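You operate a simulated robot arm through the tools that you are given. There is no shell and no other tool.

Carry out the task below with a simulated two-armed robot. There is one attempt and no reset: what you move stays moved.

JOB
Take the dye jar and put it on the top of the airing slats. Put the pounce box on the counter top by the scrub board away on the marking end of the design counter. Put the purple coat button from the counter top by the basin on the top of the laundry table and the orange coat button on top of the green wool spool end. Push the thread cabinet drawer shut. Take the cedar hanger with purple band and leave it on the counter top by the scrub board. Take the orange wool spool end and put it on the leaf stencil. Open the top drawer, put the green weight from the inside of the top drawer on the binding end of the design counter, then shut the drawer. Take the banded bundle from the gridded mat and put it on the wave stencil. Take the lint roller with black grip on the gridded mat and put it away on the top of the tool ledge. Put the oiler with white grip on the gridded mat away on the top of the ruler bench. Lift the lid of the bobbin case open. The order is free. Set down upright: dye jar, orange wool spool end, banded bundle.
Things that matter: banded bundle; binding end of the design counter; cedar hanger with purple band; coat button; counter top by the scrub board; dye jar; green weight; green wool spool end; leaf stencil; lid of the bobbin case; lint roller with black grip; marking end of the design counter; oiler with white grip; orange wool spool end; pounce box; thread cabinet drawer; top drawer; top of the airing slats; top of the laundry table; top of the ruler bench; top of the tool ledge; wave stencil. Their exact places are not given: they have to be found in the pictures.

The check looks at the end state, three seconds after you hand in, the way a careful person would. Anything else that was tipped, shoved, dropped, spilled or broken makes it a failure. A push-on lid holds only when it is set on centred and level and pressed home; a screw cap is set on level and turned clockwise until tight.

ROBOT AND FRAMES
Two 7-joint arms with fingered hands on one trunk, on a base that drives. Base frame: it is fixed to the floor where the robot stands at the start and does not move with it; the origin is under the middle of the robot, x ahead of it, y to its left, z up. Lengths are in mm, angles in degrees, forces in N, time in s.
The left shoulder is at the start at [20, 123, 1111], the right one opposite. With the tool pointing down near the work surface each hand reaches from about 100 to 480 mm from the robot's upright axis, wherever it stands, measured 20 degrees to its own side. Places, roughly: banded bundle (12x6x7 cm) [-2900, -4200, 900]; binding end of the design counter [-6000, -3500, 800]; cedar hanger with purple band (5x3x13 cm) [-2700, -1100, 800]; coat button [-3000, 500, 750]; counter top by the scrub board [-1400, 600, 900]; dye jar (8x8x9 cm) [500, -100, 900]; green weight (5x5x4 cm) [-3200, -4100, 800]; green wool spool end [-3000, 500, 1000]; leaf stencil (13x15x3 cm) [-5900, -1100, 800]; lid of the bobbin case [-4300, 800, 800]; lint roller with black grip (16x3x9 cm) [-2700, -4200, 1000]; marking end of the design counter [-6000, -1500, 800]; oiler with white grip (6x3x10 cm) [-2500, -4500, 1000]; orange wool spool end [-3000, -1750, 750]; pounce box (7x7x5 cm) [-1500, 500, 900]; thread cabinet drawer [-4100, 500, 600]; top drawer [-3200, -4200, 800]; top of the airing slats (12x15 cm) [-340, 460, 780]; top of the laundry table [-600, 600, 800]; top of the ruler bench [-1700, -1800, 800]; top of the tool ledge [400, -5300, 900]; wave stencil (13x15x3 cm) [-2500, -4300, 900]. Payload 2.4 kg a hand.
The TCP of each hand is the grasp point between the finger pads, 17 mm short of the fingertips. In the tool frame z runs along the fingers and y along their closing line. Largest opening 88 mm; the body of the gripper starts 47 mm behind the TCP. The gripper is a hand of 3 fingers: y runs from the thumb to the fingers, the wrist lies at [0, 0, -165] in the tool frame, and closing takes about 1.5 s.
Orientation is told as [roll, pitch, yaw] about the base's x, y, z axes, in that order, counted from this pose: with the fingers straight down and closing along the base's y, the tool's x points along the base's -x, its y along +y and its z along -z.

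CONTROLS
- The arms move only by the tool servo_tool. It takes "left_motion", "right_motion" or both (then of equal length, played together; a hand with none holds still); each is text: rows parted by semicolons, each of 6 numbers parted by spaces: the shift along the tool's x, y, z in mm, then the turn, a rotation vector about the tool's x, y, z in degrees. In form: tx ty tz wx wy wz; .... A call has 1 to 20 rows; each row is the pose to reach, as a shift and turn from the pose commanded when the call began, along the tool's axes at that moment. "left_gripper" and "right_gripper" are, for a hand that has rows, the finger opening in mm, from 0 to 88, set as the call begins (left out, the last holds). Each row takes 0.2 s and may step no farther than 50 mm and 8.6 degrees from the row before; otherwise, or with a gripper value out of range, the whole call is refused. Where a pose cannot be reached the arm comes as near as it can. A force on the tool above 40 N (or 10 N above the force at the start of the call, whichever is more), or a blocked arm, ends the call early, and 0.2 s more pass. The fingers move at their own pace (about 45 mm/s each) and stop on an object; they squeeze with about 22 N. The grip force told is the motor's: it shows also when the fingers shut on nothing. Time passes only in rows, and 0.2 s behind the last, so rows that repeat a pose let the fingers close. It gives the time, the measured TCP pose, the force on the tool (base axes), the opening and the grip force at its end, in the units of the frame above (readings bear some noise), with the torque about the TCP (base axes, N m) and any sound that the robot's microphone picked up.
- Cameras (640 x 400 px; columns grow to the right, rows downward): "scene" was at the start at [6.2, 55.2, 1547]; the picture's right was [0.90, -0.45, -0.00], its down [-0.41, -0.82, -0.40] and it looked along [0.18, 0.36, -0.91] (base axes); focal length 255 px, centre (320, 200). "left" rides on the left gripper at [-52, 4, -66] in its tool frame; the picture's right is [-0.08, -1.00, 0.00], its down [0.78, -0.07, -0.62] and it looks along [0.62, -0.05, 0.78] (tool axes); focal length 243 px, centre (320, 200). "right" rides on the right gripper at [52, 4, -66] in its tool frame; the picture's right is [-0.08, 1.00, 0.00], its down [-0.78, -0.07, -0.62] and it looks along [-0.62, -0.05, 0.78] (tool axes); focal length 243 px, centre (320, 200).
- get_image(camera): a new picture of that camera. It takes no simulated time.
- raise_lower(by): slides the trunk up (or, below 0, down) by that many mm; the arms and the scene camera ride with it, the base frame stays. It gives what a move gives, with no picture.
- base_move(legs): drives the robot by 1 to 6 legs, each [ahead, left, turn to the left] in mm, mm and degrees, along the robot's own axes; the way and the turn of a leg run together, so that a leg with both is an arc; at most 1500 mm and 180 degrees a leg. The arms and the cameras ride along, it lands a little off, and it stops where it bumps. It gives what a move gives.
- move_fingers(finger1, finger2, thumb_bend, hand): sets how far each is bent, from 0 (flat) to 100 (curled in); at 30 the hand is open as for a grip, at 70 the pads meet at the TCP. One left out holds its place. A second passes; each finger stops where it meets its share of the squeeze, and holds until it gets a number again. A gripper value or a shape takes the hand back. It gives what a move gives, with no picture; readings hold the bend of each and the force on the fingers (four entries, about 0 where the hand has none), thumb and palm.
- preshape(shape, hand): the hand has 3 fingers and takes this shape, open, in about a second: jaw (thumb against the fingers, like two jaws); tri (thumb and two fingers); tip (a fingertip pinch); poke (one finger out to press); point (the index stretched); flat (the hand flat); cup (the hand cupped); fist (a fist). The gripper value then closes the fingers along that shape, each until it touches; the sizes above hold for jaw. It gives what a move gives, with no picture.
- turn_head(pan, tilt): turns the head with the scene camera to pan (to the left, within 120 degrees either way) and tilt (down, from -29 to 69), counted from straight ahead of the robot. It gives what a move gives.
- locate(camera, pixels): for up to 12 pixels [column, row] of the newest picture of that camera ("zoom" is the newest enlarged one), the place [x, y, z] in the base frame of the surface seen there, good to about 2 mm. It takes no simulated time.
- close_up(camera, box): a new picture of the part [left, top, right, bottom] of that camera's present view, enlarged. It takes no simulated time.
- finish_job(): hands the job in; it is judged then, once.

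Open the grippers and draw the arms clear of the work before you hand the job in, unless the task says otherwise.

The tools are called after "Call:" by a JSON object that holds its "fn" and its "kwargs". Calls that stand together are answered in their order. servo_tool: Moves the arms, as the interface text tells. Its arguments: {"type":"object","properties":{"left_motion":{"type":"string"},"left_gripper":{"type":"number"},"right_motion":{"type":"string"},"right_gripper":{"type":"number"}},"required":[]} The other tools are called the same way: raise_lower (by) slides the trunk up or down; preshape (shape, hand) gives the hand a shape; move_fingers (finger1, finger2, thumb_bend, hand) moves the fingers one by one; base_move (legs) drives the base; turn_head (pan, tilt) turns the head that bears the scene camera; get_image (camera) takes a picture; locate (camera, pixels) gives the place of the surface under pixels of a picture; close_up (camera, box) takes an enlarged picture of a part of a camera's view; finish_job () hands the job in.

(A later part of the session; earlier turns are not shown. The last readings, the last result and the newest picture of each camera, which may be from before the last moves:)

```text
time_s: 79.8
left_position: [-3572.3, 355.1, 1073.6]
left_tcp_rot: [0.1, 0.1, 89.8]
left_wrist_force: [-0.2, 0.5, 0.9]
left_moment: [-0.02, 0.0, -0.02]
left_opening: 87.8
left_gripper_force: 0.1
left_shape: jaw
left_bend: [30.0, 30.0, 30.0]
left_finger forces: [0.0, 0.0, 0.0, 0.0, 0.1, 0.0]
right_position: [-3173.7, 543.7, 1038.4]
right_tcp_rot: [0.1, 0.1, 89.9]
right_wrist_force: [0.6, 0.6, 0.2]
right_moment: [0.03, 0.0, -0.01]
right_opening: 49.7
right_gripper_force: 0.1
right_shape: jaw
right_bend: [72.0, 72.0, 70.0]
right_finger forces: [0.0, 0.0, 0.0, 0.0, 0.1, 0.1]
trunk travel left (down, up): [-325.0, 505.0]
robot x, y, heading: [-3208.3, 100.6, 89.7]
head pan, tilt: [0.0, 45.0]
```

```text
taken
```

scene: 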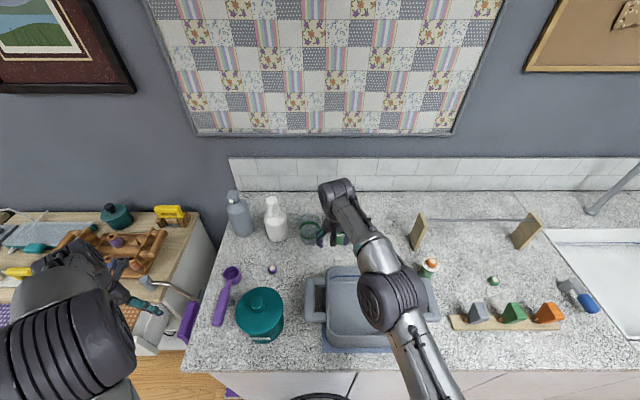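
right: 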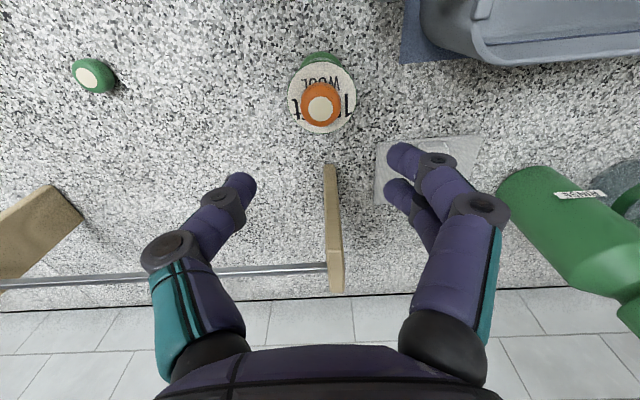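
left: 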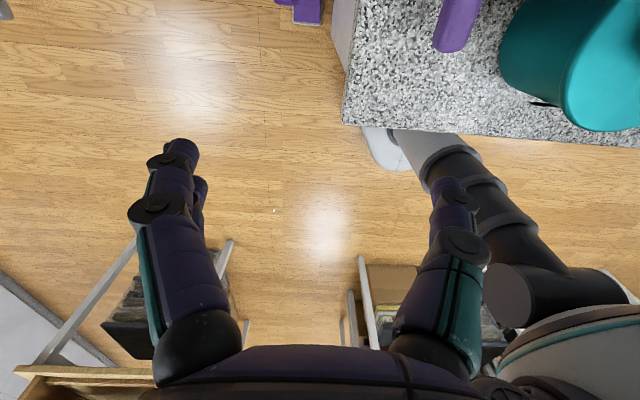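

I locate the purple button and the pot beside it, then bring the left hand over.

Call:
{"fn": "locate", "kwargs": {"camera": "scene", "pixels": [[272, 268], [272, 272], [260, 300], [260, 320], [232, 272], [275, 200], [240, 195]]}}

Call:
{"fn": "servo_tool", "kwargs": {"left_motion": "-30 -35 0 0 0 0; -60 -70 0 0 0 0; -90 -105 0 0 0 0; -120 -140 0 0 0 0; -150 -175 0 0 0 0; -180 -205 0 0 0 0; -201 -228 0 0 0 0; -201 -228 0 0 0 0", "left_gripper": 50}}

Call:
{"fn": "get_image", "kwargs": {"camera": "left"}}

Call:
{"fn": "get_image", "kwargs": {"camera": "scene"}}

```text
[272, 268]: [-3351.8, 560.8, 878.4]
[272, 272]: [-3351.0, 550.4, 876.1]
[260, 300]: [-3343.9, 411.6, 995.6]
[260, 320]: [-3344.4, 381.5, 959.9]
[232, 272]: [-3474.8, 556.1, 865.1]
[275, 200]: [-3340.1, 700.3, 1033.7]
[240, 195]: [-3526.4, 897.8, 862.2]
```

```text
time_s: 81.6
left_position: [-3342.2, 555.3, 1073.7]
left_tcp_rot: [0.0, 0.1, 90.0]
left_wrist_force: [1.0, 0.5, -0.8]
left_moment: [-0.01, -0.01, 0.01]
left_opening: 50.4
left_gripper_force: 0.1
left_shape: jaw
left_bend: [72.0, 72.0, 70.0]
left_finger forces: [0.0, 0.1, 0.1, 0.0, 0.0, 0.0]
right_position: [-3173.7, 542.3, 1038.8]
right_tcp_rot: [0.2, -0.1, 89.9]
right_wrist_force: [0.5, -0.2, -0.1]
right_moment: [-0.01, 0.01, -0.03]
right_opening: 49.4
right_gripper_force: 0.1
right_shape: jaw
right_bend: [72.0, 72.0, 70.0]
right_finger forces: [0.0, 0.1, 0.0, 0.0, 0.0, 0.0]
trunk travel left (down, up): [-325.0, 505.0]
robot x, y, heading: [-3207.5, 99.4, 90.0]
head pan, tilt: [0.0, 45.0]
```

```text
taken
```

left: 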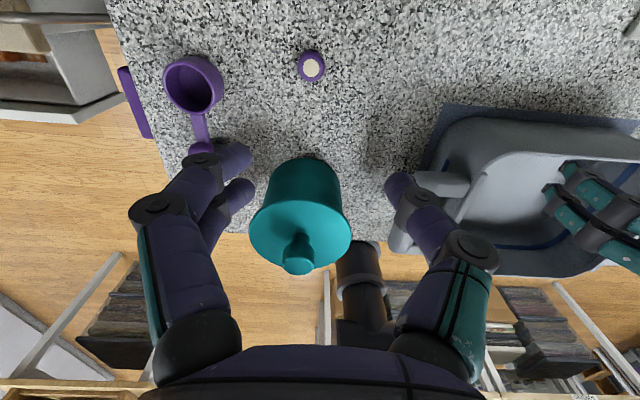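

```text
taken
```

scene: 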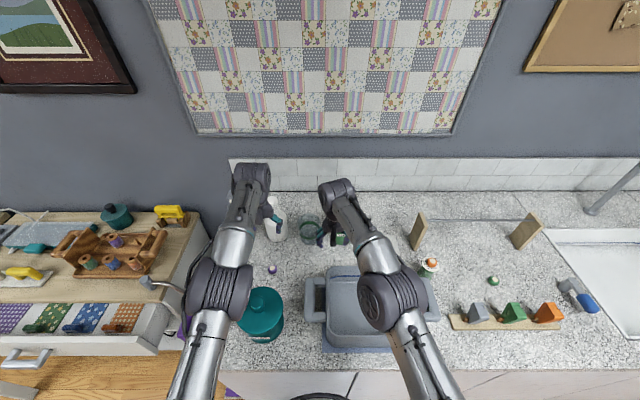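

The purple button is at about [-3351, 560]. I shift slightly and lower to z≈900, then check.

Call:
{"fn": "servo_tool", "kwargs": {"left_motion": "-5 9 40 0 0 0; -5 9 80 0 0 0; -5 9 120 0 0 0; -5 9 150 0 0 0; -5 9 173 0 0 0; -5 9 173 0 0 0"}}

Call:
{"fn": "get_image", "kwargs": {"camera": "left"}}

```text
time_s: 83.0
left_position: [-3349.8, 561.0, 901.2]
left_tcp_rot: [0.1, 0.0, 89.8]
left_wrist_force: [-0.1, 0.5, -0.2]
left_moment: [0.0, 0.01, 0.02]
left_opening: 50.2
left_gripper_force: 0.1
left_shape: jaw
left_bend: [72.0, 72.0, 70.0]
left_finger forces: [0.0, 0.0, 0.1, 0.0, 0.0, 0.0]
right_position: [-3172.6, 544.1, 1038.4]
right_tcp_rot: [0.1, -0.1, 89.9]
right_wrist_force: [0.2, -0.4, 0.9]
right_moment: [-0.01, 0.0, 0.03]
right_opening: 49.9
right_gripper_force: 0.0
right_shape: jaw
right_bend: [72.0, 72.0, 70.0]
right_finger forces: [0.1, 0.0, 0.0, 0.0, 0.0, 0.0]
trunk travel left (down, up): [-325.0, 505.0]
robot x, y, heading: [-3206.1, 100.5, 89.9]
head pan, tilt: [0.0, 45.0]
```

```text
taken
```

left: 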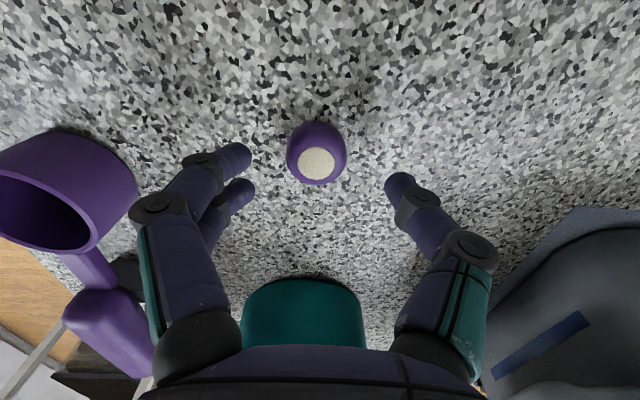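

Well centred; small correction, lower to z≈881.5 and close.

Call:
{"fn": "servo_tool", "kwargs": {"left_motion": "-2 1 10 0 0 0; -2 1 19.5 0 0 0; -2 1 19.5 0 0 0"}}

Call:
{"fn": "servo_tool", "kwargs": {"left_motion": "0 0 0 0 0 0; 0 0 0 0 0 0; 0 0 0 0 0 0; 0 0 0 0 0 0; 0 0 0 0 0 0; 0 0 0 0 0 0; 0 0 -10 0 0 0; 0 0 -30 0 0 0; 0 0 -30 0 0 0", "left_gripper": 10}}

Call:
{"fn": "get_image", "kwargs": {"camera": "left"}}

```text
time_s: 83.8
left_position: [-3352.4, 563.7, 881.4]
left_tcp_rot: [-0.1, -0.1, 89.9]
left_wrist_force: [0.0, 0.2, 0.4]
left_moment: [-0.01, -0.02, -0.02]
left_opening: 50.4
left_gripper_force: 0.0
left_shape: jaw
left_bend: [72.0, 72.0, 70.0]
left_finger forces: [0.1, 0.0, 0.0, 0.0, 0.0, 0.0]
right_position: [-3173.3, 543.3, 1038.2]
right_tcp_rot: [0.1, -0.2, 89.9]
right_wrist_force: [0.7, 0.4, -0.2]
right_moment: [0.02, 0.0, -0.01]
right_opening: 49.4
right_gripper_force: 0.0
right_shape: jaw
right_bend: [72.0, 72.0, 70.0]
right_finger forces: [0.0, 0.1, 0.0, 0.0, 0.0, 0.0]
trunk travel left (down, up): [-325.0, 505.0]
robot x, y, heading: [-3209.7, 98.8, 90.0]
head pan, tilt: [0.0, 45.0]
```

```text
time_s: 85.8
left_position: [-3353.0, 562.5, 910.5]
left_tcp_rot: [-0.1, 0.0, 90.0]
left_wrist_force: [-0.2, 1.3, -0.8]
left_moment: [0.01, -0.01, 0.0]
left_opening: 17.9
left_gripper_force: 21.6
left_shape: jaw
left_bend: [73.0, 73.0, 70.0]
left_finger forces: [8.9, 11.2, 0.0, 0.1, 18.7, 0.1]
right_position: [-3173.3, 543.8, 1038.9]
right_tcp_rot: [0.0, -0.2, 89.9]
right_wrist_force: [0.2, -0.1, -0.6]
right_moment: [-0.02, -0.03, 0.0]
right_opening: 49.6
right_gripper_force: 0.0
right_shape: jaw
right_bend: [72.0, 72.0, 70.0]
right_finger forces: [0.1, 0.0, 0.0, 0.0, 0.0, 0.0]
trunk travel left (down, up): [-325.0, 505.0]
robot x, y, heading: [-3206.7, 93.8, 89.9]
head pan, tilt: [0.0, 45.0]
```

```text
taken
```

left: 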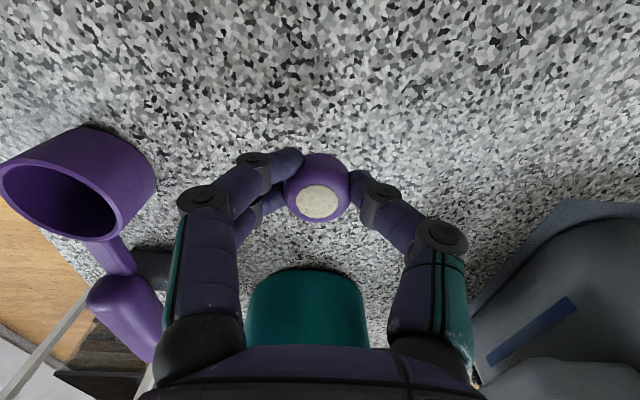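

The purple button is held. I raise it clear and draw both hands back toward the robot.

Call:
{"fn": "servo_tool", "kwargs": {"left_motion": "0 0 -40 0 0 0; 0 0 -80 0 0 0; 0 0 -120 0 0 0; 0 0 -160 0 0 0; 35 0 -170 0 0 0; 70 0 -170 0 0 0; 105 0 -170 0 0 0; 140 0 -170 0 0 0; 175 0 -170 0 0 0; 200 0 -170 0 0 0", "right_motion": "0 0 -20 0 0 0; 0 0 -40 0 0 0; 30 0 -40 0 0 0; 60 0 -40 0 0 0; 90 0 -40 0 0 0; 120 0 -40 0 0 0; 150 0 -40 0 0 0; 180 -20 -40 0 0 0; 180 -50 -40 0 0 0; 180 -80 -40 0 0 0"}}

Call:
{"fn": "turn_head", "kwargs": {"pan": 0, "tilt": 45}}

```text
time_s: 88.0
left_position: [-3359.7, 379.1, 1072.8]
left_tcp_rot: [0.0, 0.0, 90.0]
left_wrist_force: [-0.4, -0.1, 0.3]
left_moment: [0.0, -0.01, 0.02]
left_opening: 17.1
left_gripper_force: 22.1
left_shape: jaw
left_bend: [73.0, 73.0, 70.0]
left_finger forces: [10.0, 12.0, 0.0, 0.0, 18.4, 0.0]
left hand out of reach, approached as far as the arm can: row 10
right_position: [-3094.0, 362.2, 1079.8]
right_tcp_rot: [0.1, -0.1, 89.9]
right_wrist_force: [-0.5, -0.5, -0.6]
right_moment: [-0.01, 0.01, -0.02]
right_opening: 49.5
right_gripper_force: 0.0
right_shape: jaw
right_bend: [72.0, 72.0, 70.0]
right_finger forces: [0.0, 0.0, 0.1, 0.1, 0.0, 0.0]
right hand out of reach, approached as far as the arm can: row 1, 2
trunk travel left (down, up): [-325.0, 505.0]
robot x, y, heading: [-3209.5, 97.9, 90.0]
head pan, tilt: [0.0, 45.0]
```

```text
time_s: 88.6
left_position: [-3358.3, 378.7, 1072.8]
left_tcp_rot: [0.0, 0.1, 89.9]
left_wrist_force: [0.5, 0.5, -0.9]
left_moment: [-0.03, 0.04, 0.0]
left_opening: 16.9
left_gripper_force: 21.5
left_shape: jaw
left_bend: [73.0, 73.0, 70.0]
left_finger forces: [10.1, 11.9, 0.0, 0.0, 18.3, 0.1]
right_position: [-3094.9, 362.7, 1081.1]
right_tcp_rot: [0.1, -0.1, 89.9]
right_wrist_force: [-0.8, 0.4, 0.1]
right_moment: [-0.01, -0.01, -0.01]
right_opening: 49.6
right_gripper_force: 0.0
right_shape: jaw
right_bend: [72.0, 72.0, 70.0]
right_finger forces: [0.0, 0.1, 0.1, 0.0, 0.0, 0.0]
trunk travel left (down, up): [-325.0, 505.0]
robot x, y, heading: [-3208.2, 97.8, 90.0]
head pan, tilt: [0.0, 45.0]
```

Now the cedar hanger. I back off from the counter, slide right and turn around to face the island.

Call:
{"fn": "base_move", "kwargs": {"legs": [[-330, 0, 0], [0, -640, 0], [0, 0, 180], [200, 0, 0]]}}

Call:
{"fn": "get_image", "kwargs": {"camera": "scene"}}

```text
time_s: 102.5
left_position: [-2425.2, -724.4, 1071.8]
left_tcp_rot: [0.0, 0.1, -92.1]
left_wrist_force: [0.4, 0.0, -1.0]
left_moment: [-0.02, -0.01, 0.0]
left_opening: 17.2
left_gripper_force: 21.9
left_shape: jaw
left_bend: [73.0, 73.0, 70.0]
left_finger forces: [9.8, 12.0, 0.0, 0.1, 18.4, 0.0]
right_position: [-2689.9, -698.8, 1080.7]
right_tcp_rot: [0.1, 0.1, -92.1]
right_wrist_force: [0.0, -0.4, -0.1]
right_moment: [0.0, 0.02, -0.01]
right_opening: 49.6
right_gripper_force: 0.0
right_shape: jaw
right_bend: [72.0, 72.0, 70.0]
right_finger forces: [0.1, 0.0, 0.0, 0.1, 0.1, 0.1]
trunk travel left (down, up): [-325.0, 505.0]
robot x, y, heading: [-2568.5, -441.5, -92.2]
head pan, tilt: [0.0, 45.0]
```

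```text
taken
```

scene: 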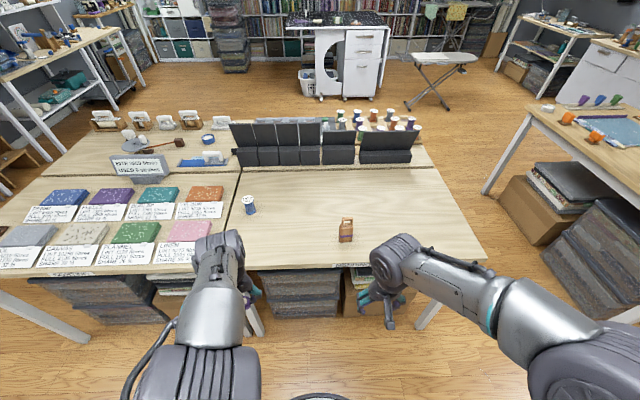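

A small brown thing stands at (346, 230), near the expected place. I zoom in to check it is the cedar hanger with the purple band.

Call:
{"fn": "close_up", "kwargs": {"camera": "scene", "box": [316, 205, 376, 255]}}

Call:
{"fn": "locate", "kwargs": {"camera": "scene", "pixels": [[346, 220], [346, 230], [346, 240], [341, 232], [351, 232], [330, 240], [346, 262], [340, 269]]}}

Call:
{"fn": "close_up", "kwargs": {"camera": "scene", "box": [320, 90, 440, 170]}}

```text
8.00 times, centred on (346, 230) of scene
```

zoom: 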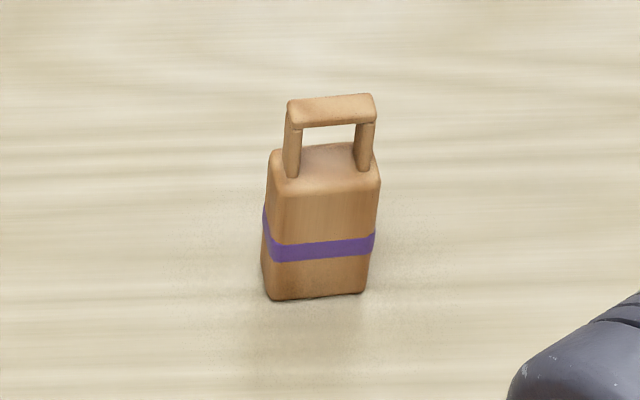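

```text
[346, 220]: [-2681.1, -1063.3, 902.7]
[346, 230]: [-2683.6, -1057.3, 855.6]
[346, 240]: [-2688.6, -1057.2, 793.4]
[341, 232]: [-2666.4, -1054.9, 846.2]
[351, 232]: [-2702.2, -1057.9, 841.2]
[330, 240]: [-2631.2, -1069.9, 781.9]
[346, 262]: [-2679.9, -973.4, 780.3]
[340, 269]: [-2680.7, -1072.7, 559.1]
```

```text
5.00 times, centred on (380, 130) of scene
```

zoom: 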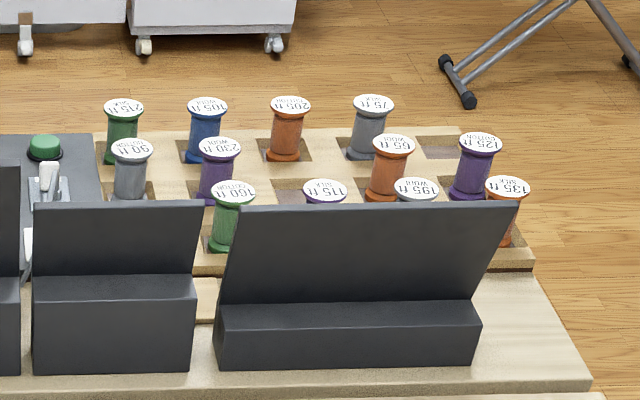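

This is the cedar hanger with the purple band (body about 5×3 cm, top of handle z≈911, rotated ~5°). I drive closer and correct the heading.

Call:
{"fn": "base_move", "kwargs": {"legs": [[0, 0, 2.2], [190, 0, 0]]}}

Call:
{"fn": "servo_tool", "kwargs": {"right_motion": "0 0 0 0 0 0; 0 0 0 0 0 0; 0 0 0 0 0 0; 0 0 0 0 0 0", "right_gripper": 88}}

Call:
{"fn": "get_image", "kwargs": {"camera": "right"}}

Call:
{"fn": "get_image", "kwargs": {"camera": "scene"}}

```text
time_s: 104.4
left_position: [-2412.3, -912.1, 1073.0]
left_tcp_rot: [0.0, 0.1, -89.8]
left_wrist_force: [-0.7, -0.7, 0.2]
left_moment: [-0.01, -0.02, 0.01]
left_opening: 17.1
left_gripper_force: 21.9
left_shape: jaw
left_bend: [73.0, 73.0, 70.0]
left_finger forces: [9.8, 12.0, 0.0, 0.0, 18.4, 0.0]
right_position: [-2678.9, -896.4, 1080.8]
right_tcp_rot: [0.1, 0.0, -89.8]
right_wrist_force: [1.5, 0.1, -0.2]
right_moment: [-0.02, 0.0, 0.01]
right_opening: 49.7
right_gripper_force: 0.1
right_shape: jaw
right_bend: [72.0, 72.0, 70.0]
right_finger forces: [0.0, 0.0, 0.0, 0.0, 0.0, 0.0]
trunk travel left (down, up): [-325.0, 505.0]
robot x, y, heading: [-2565.6, -630.3, -89.6]
head pan, tilt: [0.0, 45.0]
```

```text
time_s: 105.4
left_position: [-2414.0, -911.9, 1072.7]
left_tcp_rot: [-0.1, 0.2, -89.8]
left_wrist_force: [-0.1, 0.1, 0.0]
left_moment: [0.0, 0.01, 0.0]
left_opening: 17.2
left_gripper_force: 22.6
left_shape: jaw
left_bend: [73.0, 73.0, 70.0]
left_finger forces: [9.7, 12.1, 0.0, 0.0, 18.3, 0.0]
right_position: [-2679.1, -895.7, 1081.4]
right_tcp_rot: [0.1, -0.1, -89.8]
right_wrist_force: [0.1, -1.0, -0.4]
right_moment: [0.02, 0.03, 0.05]
right_opening: 88.4
right_gripper_force: 0.0
right_shape: jaw
right_bend: [30.0, 30.0, 30.0]
right_finger forces: [0.0, 0.0, 0.1, 0.1, 0.0, 0.0]
trunk travel left (down, up): [-325.0, 505.0]
robot x, y, heading: [-2564.9, -630.0, -89.9]
head pan, tilt: [0.0, 45.0]
```

```text
taken
```

right: 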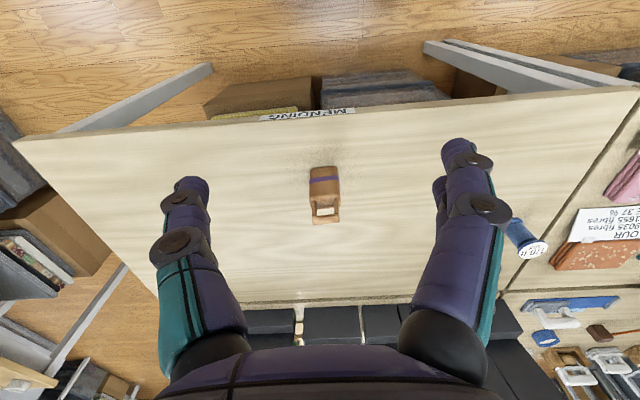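

```text
taken
```

scene: 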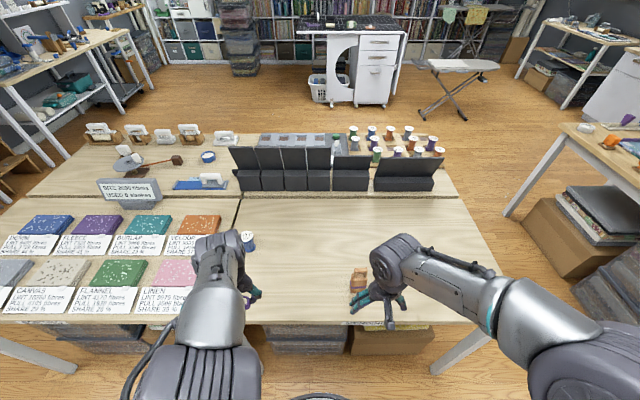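

The hand camera shows the hanger at (324, 195), slightly turned. I move the right hand above it with a 5° turn, holding at z≈960 to check.

Call:
{"fn": "servo_tool", "kwargs": {"right_motion": "-45 -1 0 0 0 -2; -90 -2 0 0 0 -4; -135 -4 0 0 0 -5; -175 -5 0 0 0 -5; -175 -5 40 0 0 -5; -175 -5 80 0 0 -5; -175 -5 120 0 0 -5; -175 -5 120 0 0 -5"}}

Call:
{"fn": "get_image", "kwargs": {"camera": "right"}}

```text
time_s: 107.2
left_position: [-2412.9, -912.3, 1073.5]
left_tcp_rot: [-0.1, 0.1, -89.7]
left_wrist_force: [0.6, -0.1, -0.8]
left_moment: [-0.02, -0.01, 0.0]
left_opening: 17.2
left_gripper_force: 22.1
left_shape: jaw
left_bend: [73.0, 73.0, 70.0]
left_finger forces: [10.0, 12.0, 0.0, 0.1, 18.3, 0.1]
right_position: [-2682.1, -1072.1, 961.6]
right_tcp_rot: [0.1, -0.1, -84.8]
right_wrist_force: [-0.3, 0.4, 0.2]
right_moment: [0.0, -0.01, -0.02]
right_opening: 87.9
right_gripper_force: 0.0
right_shape: jaw
right_bend: [30.0, 30.0, 30.0]
right_finger forces: [0.1, 0.0, 0.0, 0.0, 0.0, 0.1]
trunk travel left (down, up): [-325.0, 505.0]
robot x, y, heading: [-2563.3, -631.9, -89.6]
head pan, tilt: [0.0, 45.0]
```

```text
taken
```

right: 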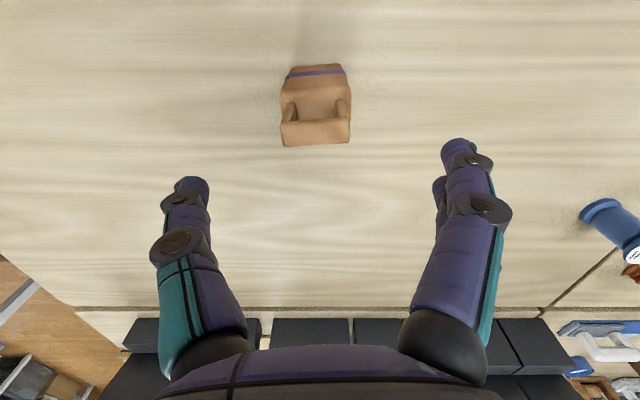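

Small corrections (3 mm back, 2 mm sideways, 3° more turn), then I lower to z≈872 around the body top and close.

Call:
{"fn": "servo_tool", "kwargs": {"right_motion": "3 -2 20 0 0 -3; 3 -2 45 0 0 -3; 3 -2 70 0 0 -3; 3 -2 85 0 0 -3; 3 -2 89 0 0 -3; 3 -2 89 0 0 -3"}}

Call:
{"fn": "get_image", "kwargs": {"camera": "right"}}

```text
time_s: 108.6
left_position: [-2413.6, -910.9, 1073.9]
left_tcp_rot: [0.0, 0.2, -89.8]
left_wrist_force: [0.1, -0.5, -0.5]
left_moment: [0.02, -0.01, -0.01]
left_opening: 17.0
left_gripper_force: 22.1
left_shape: jaw
left_bend: [73.0, 73.0, 70.0]
left_finger forces: [10.0, 12.1, 0.0, 0.0, 18.3, 0.0]
right_position: [-2686.2, -1068.2, 873.7]
right_tcp_rot: [0.1, -0.1, -81.8]
right_wrist_force: [-0.2, 0.2, -0.8]
right_moment: [0.0, 0.0, 0.01]
right_opening: 87.7
right_gripper_force: 0.1
right_shape: jaw
right_bend: [30.0, 30.0, 30.0]
right_finger forces: [0.1, 0.0, 0.0, 0.0, 0.0, 0.0]
trunk travel left (down, up): [-325.0, 505.0]
robot x, y, heading: [-2566.6, -627.5, -89.7]
head pan, tilt: [0.0, 45.0]
```

```text
taken
```

right: 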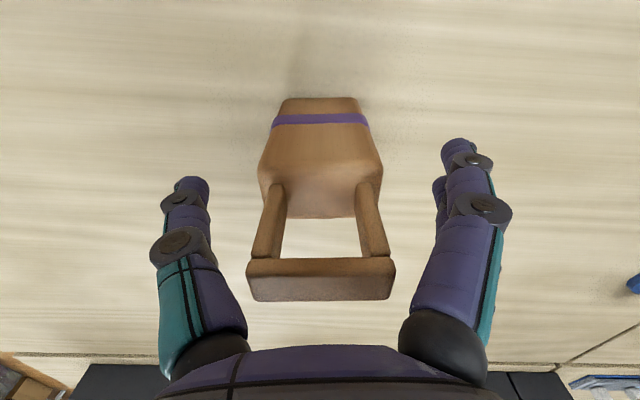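

Centred on the body. I close and lift 25 mm as a test.

Call:
{"fn": "servo_tool", "kwargs": {"right_motion": "0 0 0 0 0 0; 0 0 0 0 0 0; 0 0 0 0 0 0; 0 0 0 0 0 0; 0 0 0 0 0 0; 0 0 0 0 0 0; 0 0 0 0 0 0; 0 0 -8 0 0 0; 0 0 -25 0 0 0; 0 0 -25 0 0 0", "right_gripper": 30}}

Call:
{"fn": "get_image", "kwargs": {"camera": "right"}}

```text
time_s: 110.8
left_position: [-2412.5, -911.8, 1073.0]
left_tcp_rot: [0.0, 0.0, -89.8]
left_wrist_force: [-0.5, -0.1, 0.1]
left_moment: [-0.03, -0.01, -0.01]
left_opening: 17.0
left_gripper_force: 21.8
left_shape: jaw
left_bend: [73.0, 73.0, 70.0]
left_finger forces: [10.1, 12.1, 0.0, 0.1, 18.3, 0.1]
right_position: [-2684.0, -1068.2, 895.6]
right_tcp_rot: [0.1, -0.1, -81.7]
right_wrist_force: [-0.4, 0.6, -0.2]
right_moment: [-0.02, 0.01, 0.03]
right_opening: 42.2
right_gripper_force: 22.1
right_shape: jaw
right_bend: [73.0, 73.0, 70.0]
right_finger forces: [9.8, 10.1, 0.0, 0.0, 20.0, 0.0]
trunk travel left (down, up): [-325.0, 505.0]
robot x, y, heading: [-2564.5, -630.4, -89.8]
head pan, tilt: [0.0, 45.0]
```

```text
taken
```

right: 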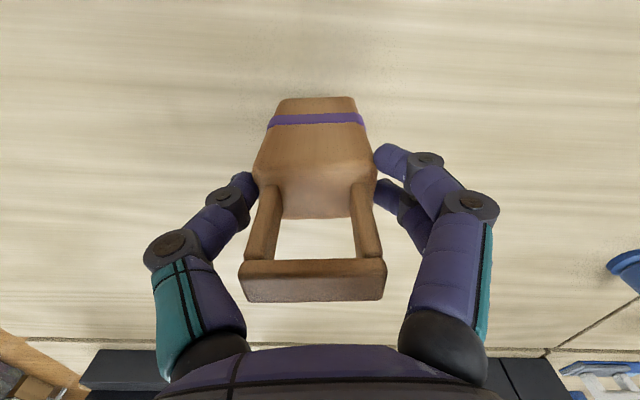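

The hanger is held and lifts with the hand. I raise it to travel height and draw it in.

Call:
{"fn": "servo_tool", "kwargs": {"right_motion": "0 0 -40 0 0 0; 0 0 -80 0 0 0; 0 0 -120 0 0 0; 0 0 -160 0 0 0; 30 0 -190 0 0 0; 60 0 -195 0 0 0; 90 0 -195 0 0 0; 120 0 -195 0 0 0; 150 0 -195 0 0 0; 150 0 -195 0 0 0"}}

Call:
{"fn": "get_image", "kwargs": {"camera": "right"}}

```text
time_s: 113.0
left_position: [-2414.4, -911.6, 1073.2]
left_tcp_rot: [0.1, 0.1, -89.7]
left_wrist_force: [-0.9, 0.6, -0.2]
left_moment: [0.0, 0.02, 0.03]
left_opening: 17.0
left_gripper_force: 22.0
left_shape: jaw
left_bend: [73.0, 73.0, 70.0]
left_finger forces: [10.1, 12.2, 0.0, 0.0, 18.2, 0.1]
right_position: [-2706.3, -917.3, 1093.3]
right_tcp_rot: [0.1, -0.2, -81.8]
right_wrist_force: [-0.3, -0.1, -0.5]
right_moment: [-0.03, -0.01, 0.0]
right_opening: 42.1
right_gripper_force: 22.0
right_shape: jaw
right_bend: [73.0, 73.0, 70.0]
right_finger forces: [9.9, 10.1, 0.1, 0.1, 19.9, 0.1]
trunk travel left (down, up): [-325.0, 505.0]
robot x, y, heading: [-2566.3, -630.1, -89.7]
head pan, tilt: [0.0, 45.0]
```

```text
taken
```

right: 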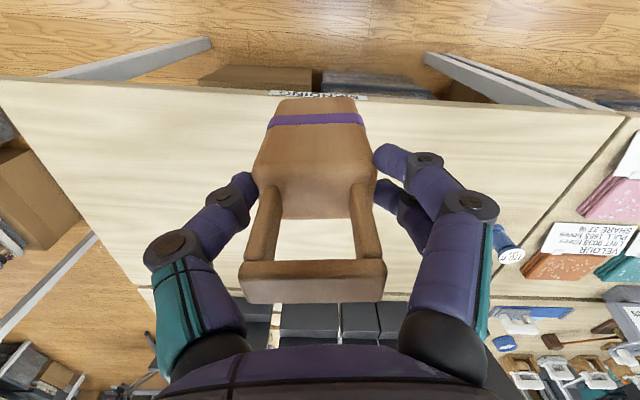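

Held firmly. I drive back to the laundry table: back off, turn around, slide right about 2.1 m, then look before approaching.

Call:
{"fn": "base_move", "kwargs": {"legs": [[-330, 0, 0], [0, 0, 179.7], [0, -1100, 0], [0, -1020, 0]]}}

Call:
{"fn": "get_image", "kwargs": {"camera": "scene"}}

```text
time_s: 132.5
left_position: [-598.3, -93.8, 1074.1]
left_tcp_rot: [-0.1, 0.1, 86.8]
left_wrist_force: [0.5, 0.2, -0.7]
left_moment: [-0.01, 0.03, 0.01]
left_opening: 16.8
left_gripper_force: 21.8
left_shape: jaw
left_bend: [73.0, 73.0, 70.0]
left_finger forces: [9.9, 12.3, 0.0, 0.1, 18.4, 0.0]
right_position: [-304.2, -103.2, 1092.2]
right_tcp_rot: [0.2, -0.1, 94.7]
right_wrist_force: [-0.1, 0.9, -0.4]
right_moment: [0.01, 0.0, -0.02]
right_opening: 41.7
right_gripper_force: 22.0
right_shape: jaw
right_bend: [73.0, 73.0, 70.0]
right_finger forces: [9.9, 9.9, 0.0, 0.0, 19.9, 0.0]
trunk travel left (down, up): [-325.0, 505.0]
robot x, y, heading: [-460.0, -382.8, 86.8]
head pan, tilt: [0.0, 45.0]
```

```text
taken
```

scene: 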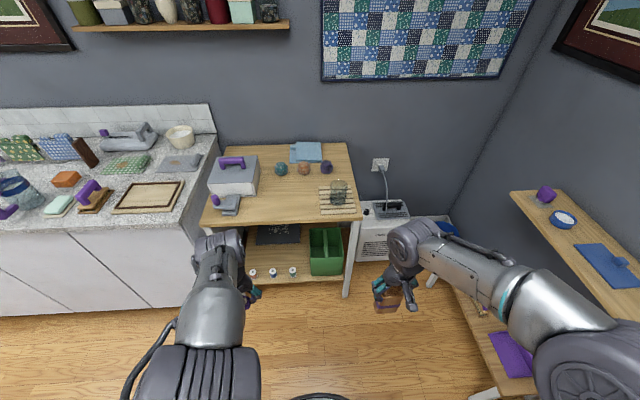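

The table's middle is empty, the jar stands on the slats. I correct the heading and approach.

Call:
{"fn": "base_move", "kwargs": {"legs": [[0, 0, 3.2], [465, 0, 0]]}}

Call:
{"fn": "get_image", "kwargs": {"camera": "left"}}

Call:
{"fn": "get_image", "kwargs": {"camera": "scene"}}

```text
time_s: 135.7
left_position: [-609.2, 361.8, 1072.0]
left_tcp_rot: [0.0, 0.1, 89.4]
left_wrist_force: [-0.1, -0.1, 0.1]
left_moment: [0.0, 0.01, -0.01]
left_opening: 17.0
left_gripper_force: 22.1
left_shape: jaw
left_bend: [73.0, 73.0, 70.0]
left_finger forces: [9.9, 12.1, 0.0, 0.1, 18.5, 0.1]
right_position: [-317.2, 367.3, 1092.1]
right_tcp_rot: [0.1, -0.1, 97.5]
right_wrist_force: [0.3, 0.7, -1.0]
right_moment: [0.01, 0.02, -0.03]
right_opening: 41.7
right_gripper_force: 21.6
right_shape: jaw
right_bend: [73.0, 73.0, 70.0]
right_finger forces: [9.9, 9.9, 0.0, 0.1, 19.9, 0.1]
trunk travel left (down, up): [-325.0, 505.0]
robot x, y, heading: [-461.1, 78.9, 89.6]
head pan, tilt: [0.0, 45.0]
```

```text
taken
```

left: 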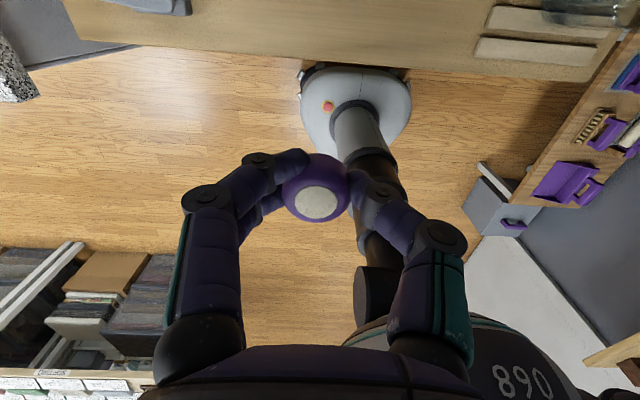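

```text
taken
```

scene: 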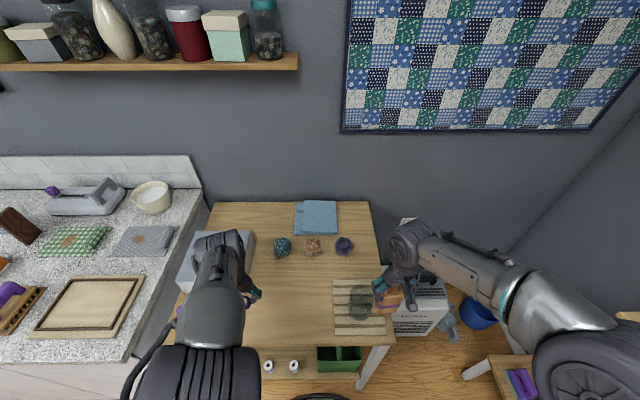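

The middle of the table near [-570, 490] is free. I bring the button there and lower to 30 mm above the top.

Call:
{"fn": "locate", "kwargs": {"camera": "scene", "pixels": [[285, 300], [270, 290], [300, 320], [240, 310], [285, 270], [310, 290]]}}

Call:
{"fn": "servo_tool", "kwargs": {"left_motion": "-30 -10 0 0 0 0; -60 -20 0 0 0 0; -95 -30 0 0 0 0; -128 -39 0 0 0 0; -128 -39 45 0 0 0; -128 -39 90 0 0 0; -128 -39 135 0 0 0; -128 -39 180 0 0 0; -128 -39 220 0 0 0; -128 -39 240 0 0 0; -128 -39 240 0 0 0"}}

Call:
{"fn": "get_image", "kwargs": {"camera": "left"}}

```text
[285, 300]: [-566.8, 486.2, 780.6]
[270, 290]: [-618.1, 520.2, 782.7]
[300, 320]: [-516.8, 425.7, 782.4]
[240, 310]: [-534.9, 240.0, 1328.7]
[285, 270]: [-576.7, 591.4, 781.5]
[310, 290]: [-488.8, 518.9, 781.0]
```

```text
time_s: 138.1
left_position: [-570.3, 488.3, 831.6]
left_tcp_rot: [0.0, 0.0, 89.4]
left_wrist_force: [-0.7, 0.0, -0.3]
left_moment: [-0.02, 0.02, 0.02]
left_opening: 16.7
left_gripper_force: 22.1
left_shape: jaw
left_bend: [74.0, 73.0, 70.0]
left_finger forces: [10.3, 12.8, 0.0, 0.1, 18.2, 0.0]
right_position: [-317.5, 365.2, 1092.4]
right_tcp_rot: [0.0, -0.1, 97.5]
right_wrist_force: [0.2, -0.1, -1.3]
right_moment: [0.02, 0.02, 0.0]
right_opening: 41.9
right_gripper_force: 22.1
right_shape: jaw
right_bend: [73.0, 73.0, 70.0]
right_finger forces: [9.9, 10.0, 0.0, 0.0, 20.0, 0.0]
trunk travel left (down, up): [-325.0, 505.0]
robot x, y, heading: [-462.2, 76.7, 89.3]
head pan, tilt: [0.0, 45.0]
```

```text
taken
```

left: 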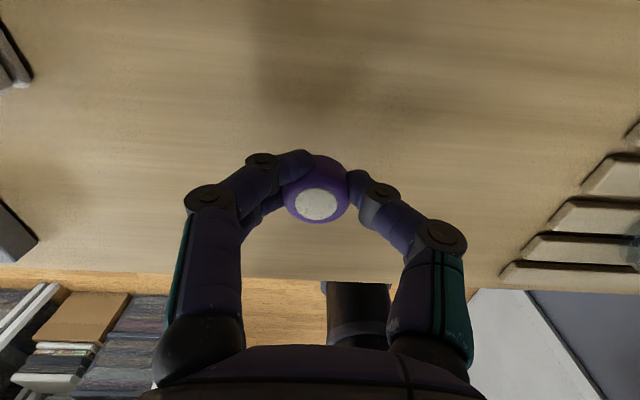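

I lower the remaining 29 mm, slowing near contact at z≈802.

Call:
{"fn": "servo_tool", "kwargs": {"left_motion": "0 0 10 0 0 0; 0 0 20 0 0 0; 0 0 26 0 0 0; 0 0 28 0 0 0; 0 0 29 0 0 0; 0 0 29 0 0 0"}}

Call:
{"fn": "servo_tool", "kwargs": {"left_motion": "0 0 0.7 0 0 0; 0 0 1.4 0 0 0; 0 0 1.4 0 0 0"}}

```text
time_s: 139.5
left_position: [-570.0, 489.2, 803.7]
left_tcp_rot: [0.0, 0.1, 89.6]
left_wrist_force: [0.7, -0.2, -0.8]
left_moment: [0.0, -0.03, 0.0]
left_opening: 16.7
left_gripper_force: 22.3
left_shape: jaw
left_bend: [74.0, 73.0, 70.0]
left_finger forces: [10.3, 12.9, 0.1, 0.1, 18.2, 0.1]
right_position: [-317.8, 364.6, 1093.4]
right_tcp_rot: [0.1, -0.1, 97.5]
right_wrist_force: [-0.2, 0.1, -0.1]
right_moment: [0.0, -0.01, 0.02]
right_opening: 41.7
right_gripper_force: 21.6
right_shape: jaw
right_bend: [73.0, 73.0, 70.0]
right_finger forces: [9.9, 10.0, 0.0, 0.0, 19.9, 0.1]
trunk travel left (down, up): [-325.0, 505.0]
robot x, y, heading: [-458.8, 81.2, 89.7]
head pan, tilt: [0.0, 45.0]
```

```text
time_s: 140.3
left_position: [-569.3, 488.9, 801.2]
left_tcp_rot: [0.0, 0.1, 89.6]
left_wrist_force: [0.6, -0.2, -0.7]
left_moment: [-0.03, -0.02, -0.01]
left_opening: 16.6
left_gripper_force: 22.2
left_shape: jaw
left_bend: [74.0, 73.0, 70.0]
left_finger forces: [10.3, 12.8, 0.0, 0.0, 18.2, 0.0]
right_position: [-316.8, 365.5, 1093.4]
right_tcp_rot: [0.0, -0.1, 97.6]
right_wrist_force: [-0.9, 0.6, 0.3]
right_moment: [0.01, -0.01, 0.02]
right_opening: 41.7
right_gripper_force: 22.2
right_shape: jaw
right_bend: [73.0, 73.0, 70.0]
right_finger forces: [9.9, 10.0, 0.0, 0.1, 20.0, 0.0]
trunk travel left (down, up): [-325.0, 505.0]
robot x, y, heading: [-464.5, 75.6, 89.5]
head pan, tilt: [0.0, 45.0]
```

No contact yet; I go down up to 2 mm more, watching the force.

Call:
{"fn": "servo_tool", "kwargs": {"left_motion": "0 0 0.7 0 0 0; 0 0 1.4 0 0 0; 0 0 1.4 0 0 0"}}

Call:
{"fn": "servo_tool", "kwargs": {"left_motion": "0 0 0.7 0 0 0; 0 0 0.7 0 0 0"}}

```text
time_s: 141.1
left_position: [-569.4, 488.8, 800.7]
left_tcp_rot: [0.1, 0.2, 89.5]
left_wrist_force: [-1.0, -0.3, 0.8]
left_moment: [-0.01, 0.0, 0.02]
left_opening: 16.7
left_gripper_force: 22.1
left_shape: jaw
left_bend: [74.0, 73.0, 70.0]
left_finger forces: [10.3, 12.9, 0.0, 0.1, 18.2, 0.0]
right_position: [-316.7, 365.7, 1093.3]
right_tcp_rot: [0.1, -0.1, 97.5]
right_wrist_force: [0.0, 0.2, -0.5]
right_moment: [0.03, 0.01, -0.03]
right_opening: 41.7
right_gripper_force: 22.1
right_shape: jaw
right_bend: [73.0, 73.0, 70.0]
right_finger forces: [9.9, 10.0, 0.1, 0.0, 19.9, 0.0]
trunk travel left (down, up): [-325.0, 505.0]
robot x, y, heading: [-461.2, 77.7, 89.6]
head pan, tilt: [0.0, 45.0]
```

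```text
time_s: 141.7
left_position: [-570.7, 490.0, 800.5]
left_tcp_rot: [0.0, 0.1, 89.5]
left_wrist_force: [0.3, 0.0, 1.0]
left_moment: [-0.01, 0.04, 0.04]
left_opening: 16.8
left_gripper_force: 21.3
left_shape: jaw
left_bend: [74.0, 73.0, 70.0]
left_finger forces: [10.4, 12.9, 0.1, 0.1, 18.5, 0.0]
right_position: [-318.2, 366.0, 1092.5]
right_tcp_rot: [0.1, 0.0, 97.5]
right_wrist_force: [0.2, -0.5, 0.2]
right_moment: [0.02, -0.02, 0.02]
right_opening: 41.7
right_gripper_force: 22.1
right_shape: jaw
right_bend: [73.0, 73.0, 70.0]
right_finger forces: [9.9, 10.0, 0.0, 0.0, 19.9, 0.1]
trunk travel left (down, up): [-325.0, 505.0]
robot x, y, heading: [-460.9, 76.1, 89.7]
head pan, tilt: [0.0, 45.0]
```

Light contact is made. I open the left fingers and rise.

Call:
{"fn": "servo_tool", "kwargs": {"left_motion": "0 0 0 0 0 0; 0 0 0 0 0 0; 0 0 0 0 0 0; 0 0 0 0 0 0; 0 0 -10 0 0 0; 0 0 -40 0 0 0; 0 0 -80 0 0 0; 0 0 -120 0 0 0; 0 0 -160 0 0 0; 0 0 -200 0 0 0; 0 0 -240 0 0 0; 0 0 -270 0 0 0", "left_gripper": 50}}

Call:
{"fn": "get_image", "kwargs": {"camera": "left"}}

```text
time_s: 144.3
left_position: [-569.6, 487.3, 1070.5]
left_tcp_rot: [0.0, 0.1, 89.6]
left_wrist_force: [-0.4, -0.6, -0.6]
left_moment: [-0.01, 0.01, 0.0]
left_opening: 49.6
left_gripper_force: 0.1
left_shape: jaw
left_bend: [72.0, 72.0, 70.0]
left_finger forces: [0.1, 0.0, 0.0, 0.0, 0.1, 0.1]
right_position: [-316.8, 365.6, 1091.9]
right_tcp_rot: [0.0, -0.1, 97.5]
right_wrist_force: [-0.1, 0.8, -0.9]
right_moment: [0.03, 0.01, -0.01]
right_opening: 41.8
right_gripper_force: 22.0
right_shape: jaw
right_bend: [73.0, 73.0, 70.0]
right_finger forces: [9.9, 10.0, 0.1, 0.0, 19.9, 0.0]
trunk travel left (down, up): [-325.0, 505.0]
robot x, y, heading: [-462.7, 79.0, 89.5]
head pan, tilt: [0.0, 45.0]
```

```text
taken
```

left: 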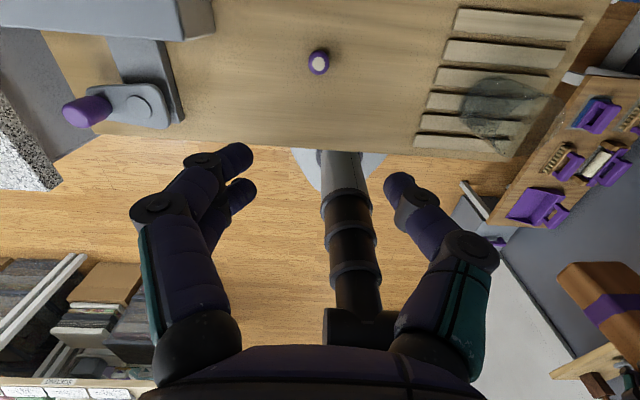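

The purple button is on the laundry table. Now to the pounce box: back off, slide left, approach so the left hand can take it.

Call:
{"fn": "base_move", "kwargs": {"legs": [[-150, 0, 0.4], [0, 880, 0], [155, 0, 0]]}}

Call:
{"fn": "servo_tool", "kwargs": {"left_motion": "0 0 0 0 0 0; 0 0 0 0 0 0; 0 0 0 0 0 0", "left_gripper": 88}}

Call:
{"fn": "get_image", "kwargs": {"camera": "left"}}

Call:
{"fn": "get_image", "kwargs": {"camera": "scene"}}

```text
time_s: 151.0
left_position: [-1460.9, 504.2, 1069.2]
left_tcp_rot: [0.1, 0.1, 89.3]
left_wrist_force: [-0.2, 0.4, 0.0]
left_moment: [0.02, 0.02, 0.0]
left_opening: 49.4
left_gripper_force: 0.0
left_shape: jaw
left_bend: [72.0, 72.0, 70.0]
left_finger forces: [0.1, 0.1, 0.0, 0.2, 0.0, 0.1]
right_position: [-1209.7, 381.8, 1092.7]
right_tcp_rot: [0.2, 0.0, 97.3]
right_wrist_force: [-1.0, 0.0, -0.6]
right_moment: [-0.02, -0.02, 0.02]
right_opening: 41.6
right_gripper_force: 22.1
right_shape: jaw
right_bend: [73.0, 73.0, 70.0]
right_finger forces: [9.9, 10.0, 0.0, 0.0, 19.9, 0.0]
trunk travel left (down, up): [-325.0, 505.0]
robot x, y, heading: [-1352.4, 94.6, 89.3]
head pan, tilt: [0.0, 45.0]
```

```text
time_s: 151.8
left_position: [-1461.9, 504.8, 1069.6]
left_tcp_rot: [0.1, 0.1, 89.3]
left_wrist_force: [0.2, -0.6, 0.4]
left_moment: [0.03, 0.0, -0.01]
left_opening: 87.8
left_gripper_force: 0.1
left_shape: jaw
left_bend: [30.0, 30.0, 30.0]
left_finger forces: [0.0, 0.1, 0.1, 0.0, 0.0, 0.0]
right_position: [-1209.3, 381.9, 1092.5]
right_tcp_rot: [0.0, -0.2, 97.3]
right_wrist_force: [-0.1, -0.1, -0.7]
right_moment: [-0.03, -0.03, 0.03]
right_opening: 41.6
right_gripper_force: 21.7
right_shape: jaw
right_bend: [73.0, 73.0, 70.0]
right_finger forces: [9.8, 10.1, 0.1, 0.0, 19.9, 0.1]
trunk travel left (down, up): [-325.0, 505.0]
robot x, y, heading: [-1355.7, 91.6, 89.4]
head pan, tilt: [0.0, 45.0]
```

```text
taken
```

left: 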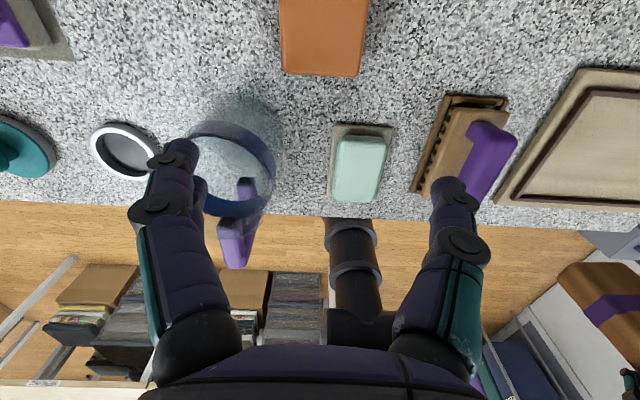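

```text
taken
```

scene: 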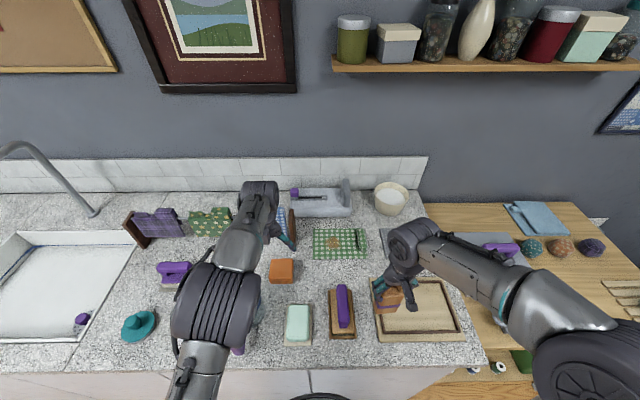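

I check the rack post near the box (at ~(291, 225) in the scene) so the hand won't hit it, and move above the box.

Call:
{"fn": "locate", "kwargs": {"camera": "scene", "pixels": [[292, 212], [292, 240], [294, 248], [281, 264], [281, 278], [272, 264], [292, 264], [268, 285], [300, 290]]}}

Call:
{"fn": "servo_tool", "kwargs": {"left_motion": "-20 0 0 0 0 0; -38 0 30 0 0 0; -38 0 60 0 0 0; -38 0 95 0 0 0; -38 0 125 0 0 0; -38 0 125 0 0 0"}}

Call:
{"fn": "get_image", "kwargs": {"camera": "left"}}

```text
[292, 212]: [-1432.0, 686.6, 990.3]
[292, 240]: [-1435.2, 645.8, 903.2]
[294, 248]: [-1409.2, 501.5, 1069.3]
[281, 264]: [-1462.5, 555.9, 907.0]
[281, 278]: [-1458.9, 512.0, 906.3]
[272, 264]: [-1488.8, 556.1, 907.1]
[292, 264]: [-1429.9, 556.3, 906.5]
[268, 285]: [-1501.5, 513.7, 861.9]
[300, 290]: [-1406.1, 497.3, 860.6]
```

```text
time_s: 153.2
left_position: [-1460.8, 541.4, 942.1]
left_tcp_rot: [0.1, 0.1, 89.2]
left_wrist_force: [-0.4, 0.0, 0.7]
left_moment: [0.04, -0.01, -0.01]
left_opening: 87.6
left_gripper_force: 0.2
left_shape: jaw
left_bend: [30.0, 30.0, 30.0]
left_finger forces: [0.0, 0.0, 0.1, 0.1, 0.0, 0.1]
right_position: [-1208.7, 381.4, 1094.1]
right_tcp_rot: [0.1, -0.1, 97.3]
right_wrist_force: [0.2, 0.5, -0.5]
right_moment: [0.01, -0.01, -0.03]
right_opening: 41.7
right_gripper_force: 21.7
right_shape: jaw
right_bend: [73.0, 73.0, 70.0]
right_finger forces: [9.9, 10.0, 0.0, 0.1, 19.9, 0.0]
trunk travel left (down, up): [-325.0, 505.0]
robot x, y, heading: [-1348.9, 96.4, 89.0]
head pan, tilt: [0.0, 45.0]
```

```text
taken
```

left: 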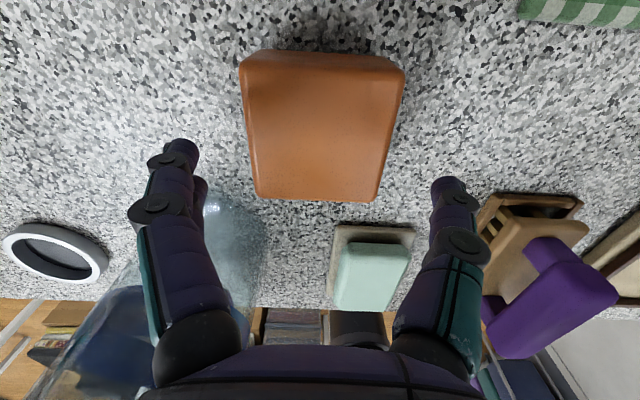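

The box is centred (x ok, 2 mm to shift in y). I lower around it to z≈887, carefully.

Call:
{"fn": "servo_tool", "kwargs": {"left_motion": "-2 0 20 0 0 0; -2 0 38 0 0 0; -2 0 46 0 0 0; -2 0 51 0 0 0; -2 0 51 0 0 0"}}

Call:
{"fn": "get_image", "kwargs": {"camera": "left"}}

```text
time_s: 154.4
left_position: [-1460.0, 543.8, 893.3]
left_tcp_rot: [0.0, 0.1, 89.3]
left_wrist_force: [0.7, 0.2, 0.6]
left_moment: [0.04, -0.01, 0.02]
left_opening: 87.7
left_gripper_force: 0.1
left_shape: jaw
left_bend: [30.0, 30.0, 30.0]
left_finger forces: [0.0, 0.0, 0.0, 0.0, 0.0, 0.0]
right_position: [-1208.3, 379.8, 1092.0]
right_tcp_rot: [0.0, -0.1, 97.3]
right_wrist_force: [0.1, 0.0, 0.0]
right_moment: [0.01, -0.02, -0.03]
right_opening: 41.8
right_gripper_force: 22.0
right_shape: jaw
right_bend: [73.0, 73.0, 70.0]
right_finger forces: [9.9, 10.0, 0.0, 0.1, 19.8, 0.0]
trunk travel left (down, up): [-325.0, 505.0]
robot x, y, heading: [-1353.6, 93.6, 89.1]
head pan, tilt: [0.0, 45.0]
```

```text
taken
```

left: 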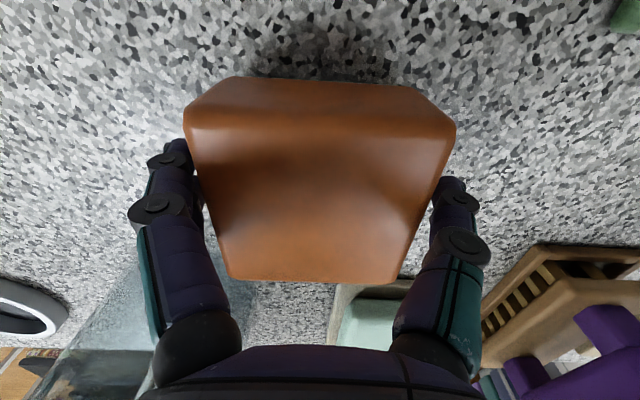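

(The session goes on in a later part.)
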